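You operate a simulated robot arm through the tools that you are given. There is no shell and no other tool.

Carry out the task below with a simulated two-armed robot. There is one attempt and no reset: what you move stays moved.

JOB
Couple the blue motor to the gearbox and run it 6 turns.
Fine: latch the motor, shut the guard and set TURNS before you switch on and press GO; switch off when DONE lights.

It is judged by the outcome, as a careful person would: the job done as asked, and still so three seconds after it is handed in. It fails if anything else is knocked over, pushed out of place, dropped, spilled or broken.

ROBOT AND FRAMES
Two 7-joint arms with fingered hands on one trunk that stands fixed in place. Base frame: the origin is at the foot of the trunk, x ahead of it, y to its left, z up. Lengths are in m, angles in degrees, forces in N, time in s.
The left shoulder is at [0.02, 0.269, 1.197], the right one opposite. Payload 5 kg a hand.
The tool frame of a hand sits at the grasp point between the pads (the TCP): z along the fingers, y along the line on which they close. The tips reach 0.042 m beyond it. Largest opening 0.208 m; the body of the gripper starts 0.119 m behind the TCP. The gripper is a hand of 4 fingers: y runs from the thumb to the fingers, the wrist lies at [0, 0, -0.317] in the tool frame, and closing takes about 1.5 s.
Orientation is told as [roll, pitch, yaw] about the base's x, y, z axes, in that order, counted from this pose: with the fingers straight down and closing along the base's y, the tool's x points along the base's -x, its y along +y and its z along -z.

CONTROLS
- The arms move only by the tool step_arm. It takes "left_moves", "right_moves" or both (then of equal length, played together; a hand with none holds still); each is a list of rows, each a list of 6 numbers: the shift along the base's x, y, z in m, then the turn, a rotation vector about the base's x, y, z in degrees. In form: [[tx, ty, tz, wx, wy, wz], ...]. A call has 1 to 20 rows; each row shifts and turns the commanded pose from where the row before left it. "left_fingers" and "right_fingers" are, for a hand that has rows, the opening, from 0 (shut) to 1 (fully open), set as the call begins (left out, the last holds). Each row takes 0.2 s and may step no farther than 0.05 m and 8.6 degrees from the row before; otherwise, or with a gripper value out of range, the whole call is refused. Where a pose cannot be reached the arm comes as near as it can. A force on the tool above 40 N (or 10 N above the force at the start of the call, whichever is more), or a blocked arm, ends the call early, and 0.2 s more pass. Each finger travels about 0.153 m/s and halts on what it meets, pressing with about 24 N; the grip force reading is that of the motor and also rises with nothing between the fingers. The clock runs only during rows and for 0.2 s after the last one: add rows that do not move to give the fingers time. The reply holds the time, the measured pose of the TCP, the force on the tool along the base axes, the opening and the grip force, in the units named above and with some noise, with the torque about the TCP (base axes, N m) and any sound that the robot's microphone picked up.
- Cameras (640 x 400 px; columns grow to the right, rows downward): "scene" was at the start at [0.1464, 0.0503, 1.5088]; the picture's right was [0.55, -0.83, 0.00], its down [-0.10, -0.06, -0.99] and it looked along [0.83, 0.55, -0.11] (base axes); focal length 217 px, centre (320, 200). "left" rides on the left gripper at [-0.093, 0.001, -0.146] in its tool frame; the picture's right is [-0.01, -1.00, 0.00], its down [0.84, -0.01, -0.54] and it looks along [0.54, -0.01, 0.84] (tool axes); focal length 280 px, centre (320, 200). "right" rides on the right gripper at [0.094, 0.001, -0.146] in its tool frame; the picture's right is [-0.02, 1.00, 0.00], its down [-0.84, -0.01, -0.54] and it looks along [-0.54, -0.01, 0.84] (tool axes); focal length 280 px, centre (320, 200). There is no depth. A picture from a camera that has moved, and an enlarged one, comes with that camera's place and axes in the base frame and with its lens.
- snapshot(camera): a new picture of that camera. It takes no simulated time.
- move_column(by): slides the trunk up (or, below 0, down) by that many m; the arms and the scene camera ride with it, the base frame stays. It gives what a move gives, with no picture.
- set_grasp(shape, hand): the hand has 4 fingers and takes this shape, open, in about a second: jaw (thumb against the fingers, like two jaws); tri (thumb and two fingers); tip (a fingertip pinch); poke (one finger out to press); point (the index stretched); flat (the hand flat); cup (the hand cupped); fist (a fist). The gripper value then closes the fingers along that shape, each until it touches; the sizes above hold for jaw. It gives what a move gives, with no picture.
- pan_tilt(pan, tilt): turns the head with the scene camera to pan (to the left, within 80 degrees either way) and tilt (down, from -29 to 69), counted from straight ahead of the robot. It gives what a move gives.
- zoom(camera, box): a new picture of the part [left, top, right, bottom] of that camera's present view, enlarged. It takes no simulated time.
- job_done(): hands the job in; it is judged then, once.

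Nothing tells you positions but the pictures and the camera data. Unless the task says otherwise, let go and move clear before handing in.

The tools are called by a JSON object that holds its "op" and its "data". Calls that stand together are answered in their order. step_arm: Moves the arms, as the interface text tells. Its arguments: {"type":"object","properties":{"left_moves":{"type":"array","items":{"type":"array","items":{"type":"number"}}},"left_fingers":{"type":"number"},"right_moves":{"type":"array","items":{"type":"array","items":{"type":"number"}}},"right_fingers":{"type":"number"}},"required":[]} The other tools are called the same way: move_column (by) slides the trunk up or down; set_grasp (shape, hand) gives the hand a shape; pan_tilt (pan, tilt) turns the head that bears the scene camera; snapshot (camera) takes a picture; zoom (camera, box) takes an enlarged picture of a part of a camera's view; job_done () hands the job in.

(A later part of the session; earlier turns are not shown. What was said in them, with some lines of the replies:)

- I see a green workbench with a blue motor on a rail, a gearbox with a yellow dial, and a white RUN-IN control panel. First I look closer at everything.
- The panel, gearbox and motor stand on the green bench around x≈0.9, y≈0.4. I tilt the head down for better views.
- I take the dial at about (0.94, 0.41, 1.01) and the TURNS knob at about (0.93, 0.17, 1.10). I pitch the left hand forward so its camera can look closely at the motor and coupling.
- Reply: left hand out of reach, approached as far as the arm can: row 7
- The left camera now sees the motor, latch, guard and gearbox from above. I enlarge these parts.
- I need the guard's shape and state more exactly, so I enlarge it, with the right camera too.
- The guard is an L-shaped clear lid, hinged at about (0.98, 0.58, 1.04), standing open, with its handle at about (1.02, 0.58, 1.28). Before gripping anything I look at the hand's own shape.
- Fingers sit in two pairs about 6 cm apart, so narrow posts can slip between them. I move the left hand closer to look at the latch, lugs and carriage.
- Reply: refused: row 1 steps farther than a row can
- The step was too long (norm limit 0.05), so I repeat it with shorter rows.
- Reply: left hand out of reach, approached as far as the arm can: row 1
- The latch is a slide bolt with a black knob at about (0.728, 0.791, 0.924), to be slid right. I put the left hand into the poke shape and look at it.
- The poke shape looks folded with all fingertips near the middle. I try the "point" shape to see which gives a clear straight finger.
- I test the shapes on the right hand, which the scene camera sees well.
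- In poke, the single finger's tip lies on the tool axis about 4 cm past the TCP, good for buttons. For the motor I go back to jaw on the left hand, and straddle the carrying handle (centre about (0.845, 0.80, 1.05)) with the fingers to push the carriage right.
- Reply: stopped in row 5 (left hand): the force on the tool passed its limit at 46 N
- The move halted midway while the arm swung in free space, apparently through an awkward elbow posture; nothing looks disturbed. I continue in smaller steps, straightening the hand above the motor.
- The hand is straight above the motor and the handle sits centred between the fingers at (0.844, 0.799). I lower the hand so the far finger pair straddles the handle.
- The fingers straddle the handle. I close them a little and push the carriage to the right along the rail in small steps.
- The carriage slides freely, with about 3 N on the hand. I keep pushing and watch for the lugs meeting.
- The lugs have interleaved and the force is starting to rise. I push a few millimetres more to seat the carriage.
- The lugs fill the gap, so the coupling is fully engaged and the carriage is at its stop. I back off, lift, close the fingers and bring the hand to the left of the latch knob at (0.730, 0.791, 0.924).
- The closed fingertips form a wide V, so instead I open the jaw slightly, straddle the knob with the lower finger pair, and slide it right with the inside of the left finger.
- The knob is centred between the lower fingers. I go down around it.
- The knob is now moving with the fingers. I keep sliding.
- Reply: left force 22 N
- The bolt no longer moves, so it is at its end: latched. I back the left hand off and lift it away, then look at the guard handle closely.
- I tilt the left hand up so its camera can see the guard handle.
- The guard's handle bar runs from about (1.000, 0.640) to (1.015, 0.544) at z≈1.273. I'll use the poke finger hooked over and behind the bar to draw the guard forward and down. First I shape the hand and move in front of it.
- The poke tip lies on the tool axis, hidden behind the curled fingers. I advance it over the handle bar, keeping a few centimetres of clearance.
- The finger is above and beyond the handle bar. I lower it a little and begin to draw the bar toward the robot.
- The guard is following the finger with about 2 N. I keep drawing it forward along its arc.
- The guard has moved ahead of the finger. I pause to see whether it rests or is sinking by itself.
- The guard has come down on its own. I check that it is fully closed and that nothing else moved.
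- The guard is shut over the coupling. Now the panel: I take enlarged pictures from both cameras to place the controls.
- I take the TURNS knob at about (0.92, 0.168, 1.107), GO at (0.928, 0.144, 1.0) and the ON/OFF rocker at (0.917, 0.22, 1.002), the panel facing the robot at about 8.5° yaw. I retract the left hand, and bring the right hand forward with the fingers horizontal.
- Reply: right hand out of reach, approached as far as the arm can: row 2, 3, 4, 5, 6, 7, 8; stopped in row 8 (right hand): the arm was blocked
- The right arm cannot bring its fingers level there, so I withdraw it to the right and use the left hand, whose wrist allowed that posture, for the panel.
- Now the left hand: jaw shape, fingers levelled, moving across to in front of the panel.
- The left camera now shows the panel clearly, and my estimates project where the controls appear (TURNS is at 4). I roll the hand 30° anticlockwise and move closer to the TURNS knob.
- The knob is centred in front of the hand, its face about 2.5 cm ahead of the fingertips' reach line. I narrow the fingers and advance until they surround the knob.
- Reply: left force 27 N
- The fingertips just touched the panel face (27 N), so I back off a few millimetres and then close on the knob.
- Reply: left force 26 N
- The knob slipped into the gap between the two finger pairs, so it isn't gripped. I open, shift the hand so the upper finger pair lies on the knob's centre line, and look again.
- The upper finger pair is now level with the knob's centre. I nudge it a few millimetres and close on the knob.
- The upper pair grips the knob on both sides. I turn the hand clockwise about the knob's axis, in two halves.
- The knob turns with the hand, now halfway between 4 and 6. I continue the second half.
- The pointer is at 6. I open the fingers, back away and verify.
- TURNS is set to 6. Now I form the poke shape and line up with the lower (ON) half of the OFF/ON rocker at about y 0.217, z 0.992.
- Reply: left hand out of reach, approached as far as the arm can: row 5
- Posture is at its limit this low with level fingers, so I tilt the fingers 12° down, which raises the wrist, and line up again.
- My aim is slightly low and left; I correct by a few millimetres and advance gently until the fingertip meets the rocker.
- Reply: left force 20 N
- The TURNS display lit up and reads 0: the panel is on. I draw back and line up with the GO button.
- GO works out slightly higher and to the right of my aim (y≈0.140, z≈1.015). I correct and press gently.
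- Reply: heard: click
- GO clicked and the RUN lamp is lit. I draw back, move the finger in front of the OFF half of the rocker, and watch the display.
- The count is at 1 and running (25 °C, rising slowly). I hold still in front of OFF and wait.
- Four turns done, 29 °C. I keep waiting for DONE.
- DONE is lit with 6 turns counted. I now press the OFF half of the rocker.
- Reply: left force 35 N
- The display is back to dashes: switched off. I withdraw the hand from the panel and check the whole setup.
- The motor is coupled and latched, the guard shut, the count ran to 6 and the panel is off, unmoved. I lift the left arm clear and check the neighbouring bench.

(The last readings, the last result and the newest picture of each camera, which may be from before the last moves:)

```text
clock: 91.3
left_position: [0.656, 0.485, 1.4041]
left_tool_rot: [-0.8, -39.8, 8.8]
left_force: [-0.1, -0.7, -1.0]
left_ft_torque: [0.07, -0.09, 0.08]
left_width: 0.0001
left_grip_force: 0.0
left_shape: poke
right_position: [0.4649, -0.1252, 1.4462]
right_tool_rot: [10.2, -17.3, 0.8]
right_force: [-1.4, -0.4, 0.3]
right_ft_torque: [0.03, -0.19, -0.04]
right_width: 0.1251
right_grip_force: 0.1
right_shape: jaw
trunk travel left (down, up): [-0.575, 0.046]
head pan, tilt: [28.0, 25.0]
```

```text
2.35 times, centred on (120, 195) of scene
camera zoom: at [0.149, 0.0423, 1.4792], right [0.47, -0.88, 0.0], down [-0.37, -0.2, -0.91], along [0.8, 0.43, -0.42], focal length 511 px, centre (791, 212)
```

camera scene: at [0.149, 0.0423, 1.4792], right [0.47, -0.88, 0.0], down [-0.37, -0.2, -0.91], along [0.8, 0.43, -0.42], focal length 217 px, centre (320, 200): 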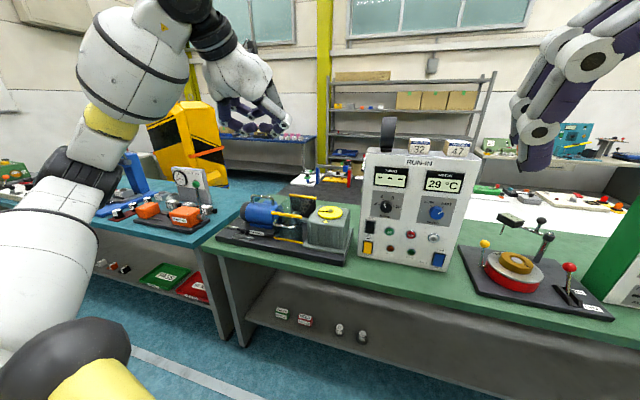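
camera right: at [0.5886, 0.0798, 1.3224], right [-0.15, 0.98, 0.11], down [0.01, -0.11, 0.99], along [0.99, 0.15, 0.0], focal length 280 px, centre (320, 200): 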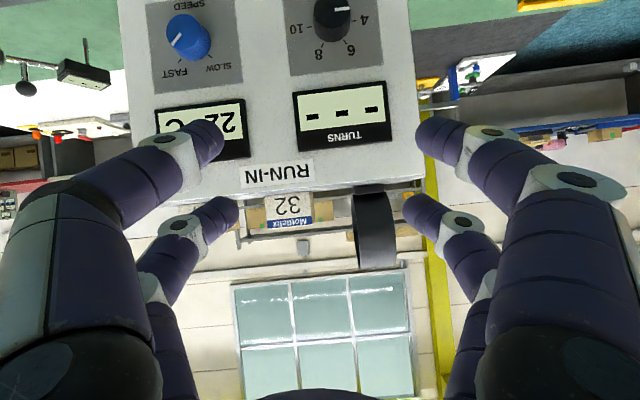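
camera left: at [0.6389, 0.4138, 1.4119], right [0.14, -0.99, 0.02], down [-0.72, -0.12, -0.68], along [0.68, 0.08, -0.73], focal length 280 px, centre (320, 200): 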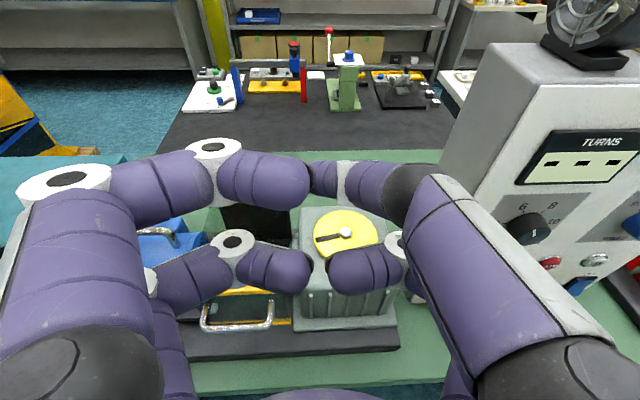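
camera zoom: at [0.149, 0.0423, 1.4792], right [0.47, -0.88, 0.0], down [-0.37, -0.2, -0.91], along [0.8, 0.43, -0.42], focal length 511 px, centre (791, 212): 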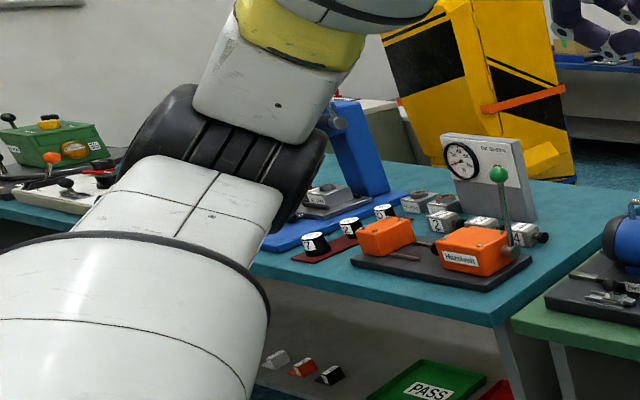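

I return the left arm toward its starting pose so I can see what the elbow was hiding.

{"op": "step_arm", "data": {"left_moves": [[-0.025, 0.005, 0.01, -0.8, 4.9, 2.4], [-0.025, 0.005, 0.01, -0.8, 4.9, 2.4], [-0.025, 0.005, 0.01, -0.9, 4.8, 2.4], [-0.025, 0.005, 0.01, -1.1, 4.8, 2.4], [-0.025, 0.005, 0.01, -1.3, 4.7, 2.4], [-0.025, 0.005, 0.01, -1.5, 4.6, 2.4], [-0.025, 0.005, 0.01, -1.7, 4.5, 2.4], [-0.025, 0.005, 0.01, -1.9, 4.4, 2.4]]}}

{"op": "snapshot", "data": {"camera": "scene"}}

{"op": "zoom", "data": {"camera": "scene", "box": [0, 110, 240, 280]}}

```text
clock: 93.1
left_position: [0.4834, 0.51, 1.4659]
left_tool_rot: [1.4, -0.6, 27.3]
left_force: [1.5, -0.8, -0.4]
left_ft_torque: [0.02, 0.15, -0.05]
left_width: 0.0
left_grip_force: 0.0
left_shape: poke
left hand out of reach, approached as far as the arm can: row 8
right_position: [0.4688, -0.1252, 1.4437]
right_tool_rot: [10.1, -16.9, 0.7]
right_force: [1.8, -0.2, -0.5]
right_ft_torque: [0.07, 0.15, 0.05]
right_width: 0.1247
right_grip_force: 0.1
right_shape: jaw
trunk travel left (down, up): [-0.575, 0.046]
head pan, tilt: [28.0, 25.0]
```

```text
taken
camera scene: at [0.1523, 0.0421, 1.4785], right [0.47, -0.88, 0.0], down [-0.37, -0.2, -0.91], along [0.8, 0.43, -0.42], focal length 217 px, centre (320, 200)
```

scene: 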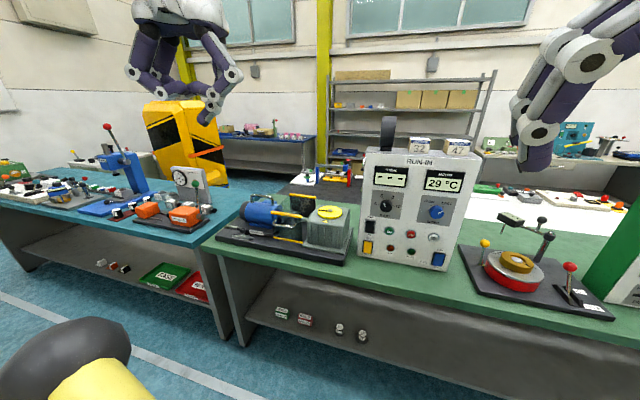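

```text
2.35 times, centred on (120, 195) of scene
camera zoom: at [0.1523, 0.0421, 1.4785], right [0.47, -0.88, 0.0], down [-0.37, -0.2, -0.91], along [0.8, 0.43, -0.42], focal length 511 px, centre (791, 212)
```

zoom: 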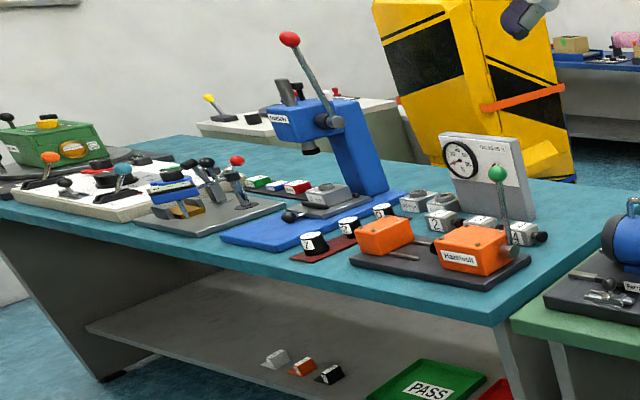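

Everything is in place: the motor is coupled and latched, the guard is shut, 6 turns have run, and the panel is off. Both hands are clear and the neighbouring benches look undisturbed, so I hand the job in.

{"op": "job_done", "data": {}}

```text
The job is handed in.
```

The blue motor is coupled to the gearbox and has run 6 turns. The DONE lamp lit with 6 on the display. I have handed the job in and have no verdict back yet.

- **Coupling:** I pushed the motor to its end stop so the lugs meshed fully, then slid the latch bolt to the end of its travel.
- **Guard:** It is shut. I pulled it past upright with one finger, and it then dropped closed under its own weight, not under control. I saw no damage or movement from it.
- **Run:** I set TURNS to 6, switched on and pressed GO. The motor warmed from 22 °C to 31 °C. I switched off about a second after I saw DONE lit, and the display went back to dashes.
- **Right arm:** It could not reach the panel with its fingers level, so I withdrew it and did all the panel work with the left hand.
- **Panel contact:** The fingertips touched the panel face with about 27 N while I was lining up on the TURNS knob. The panel did not move.

In the last pictures the bench and its neighbour look undisturbed, and both hands are clear.
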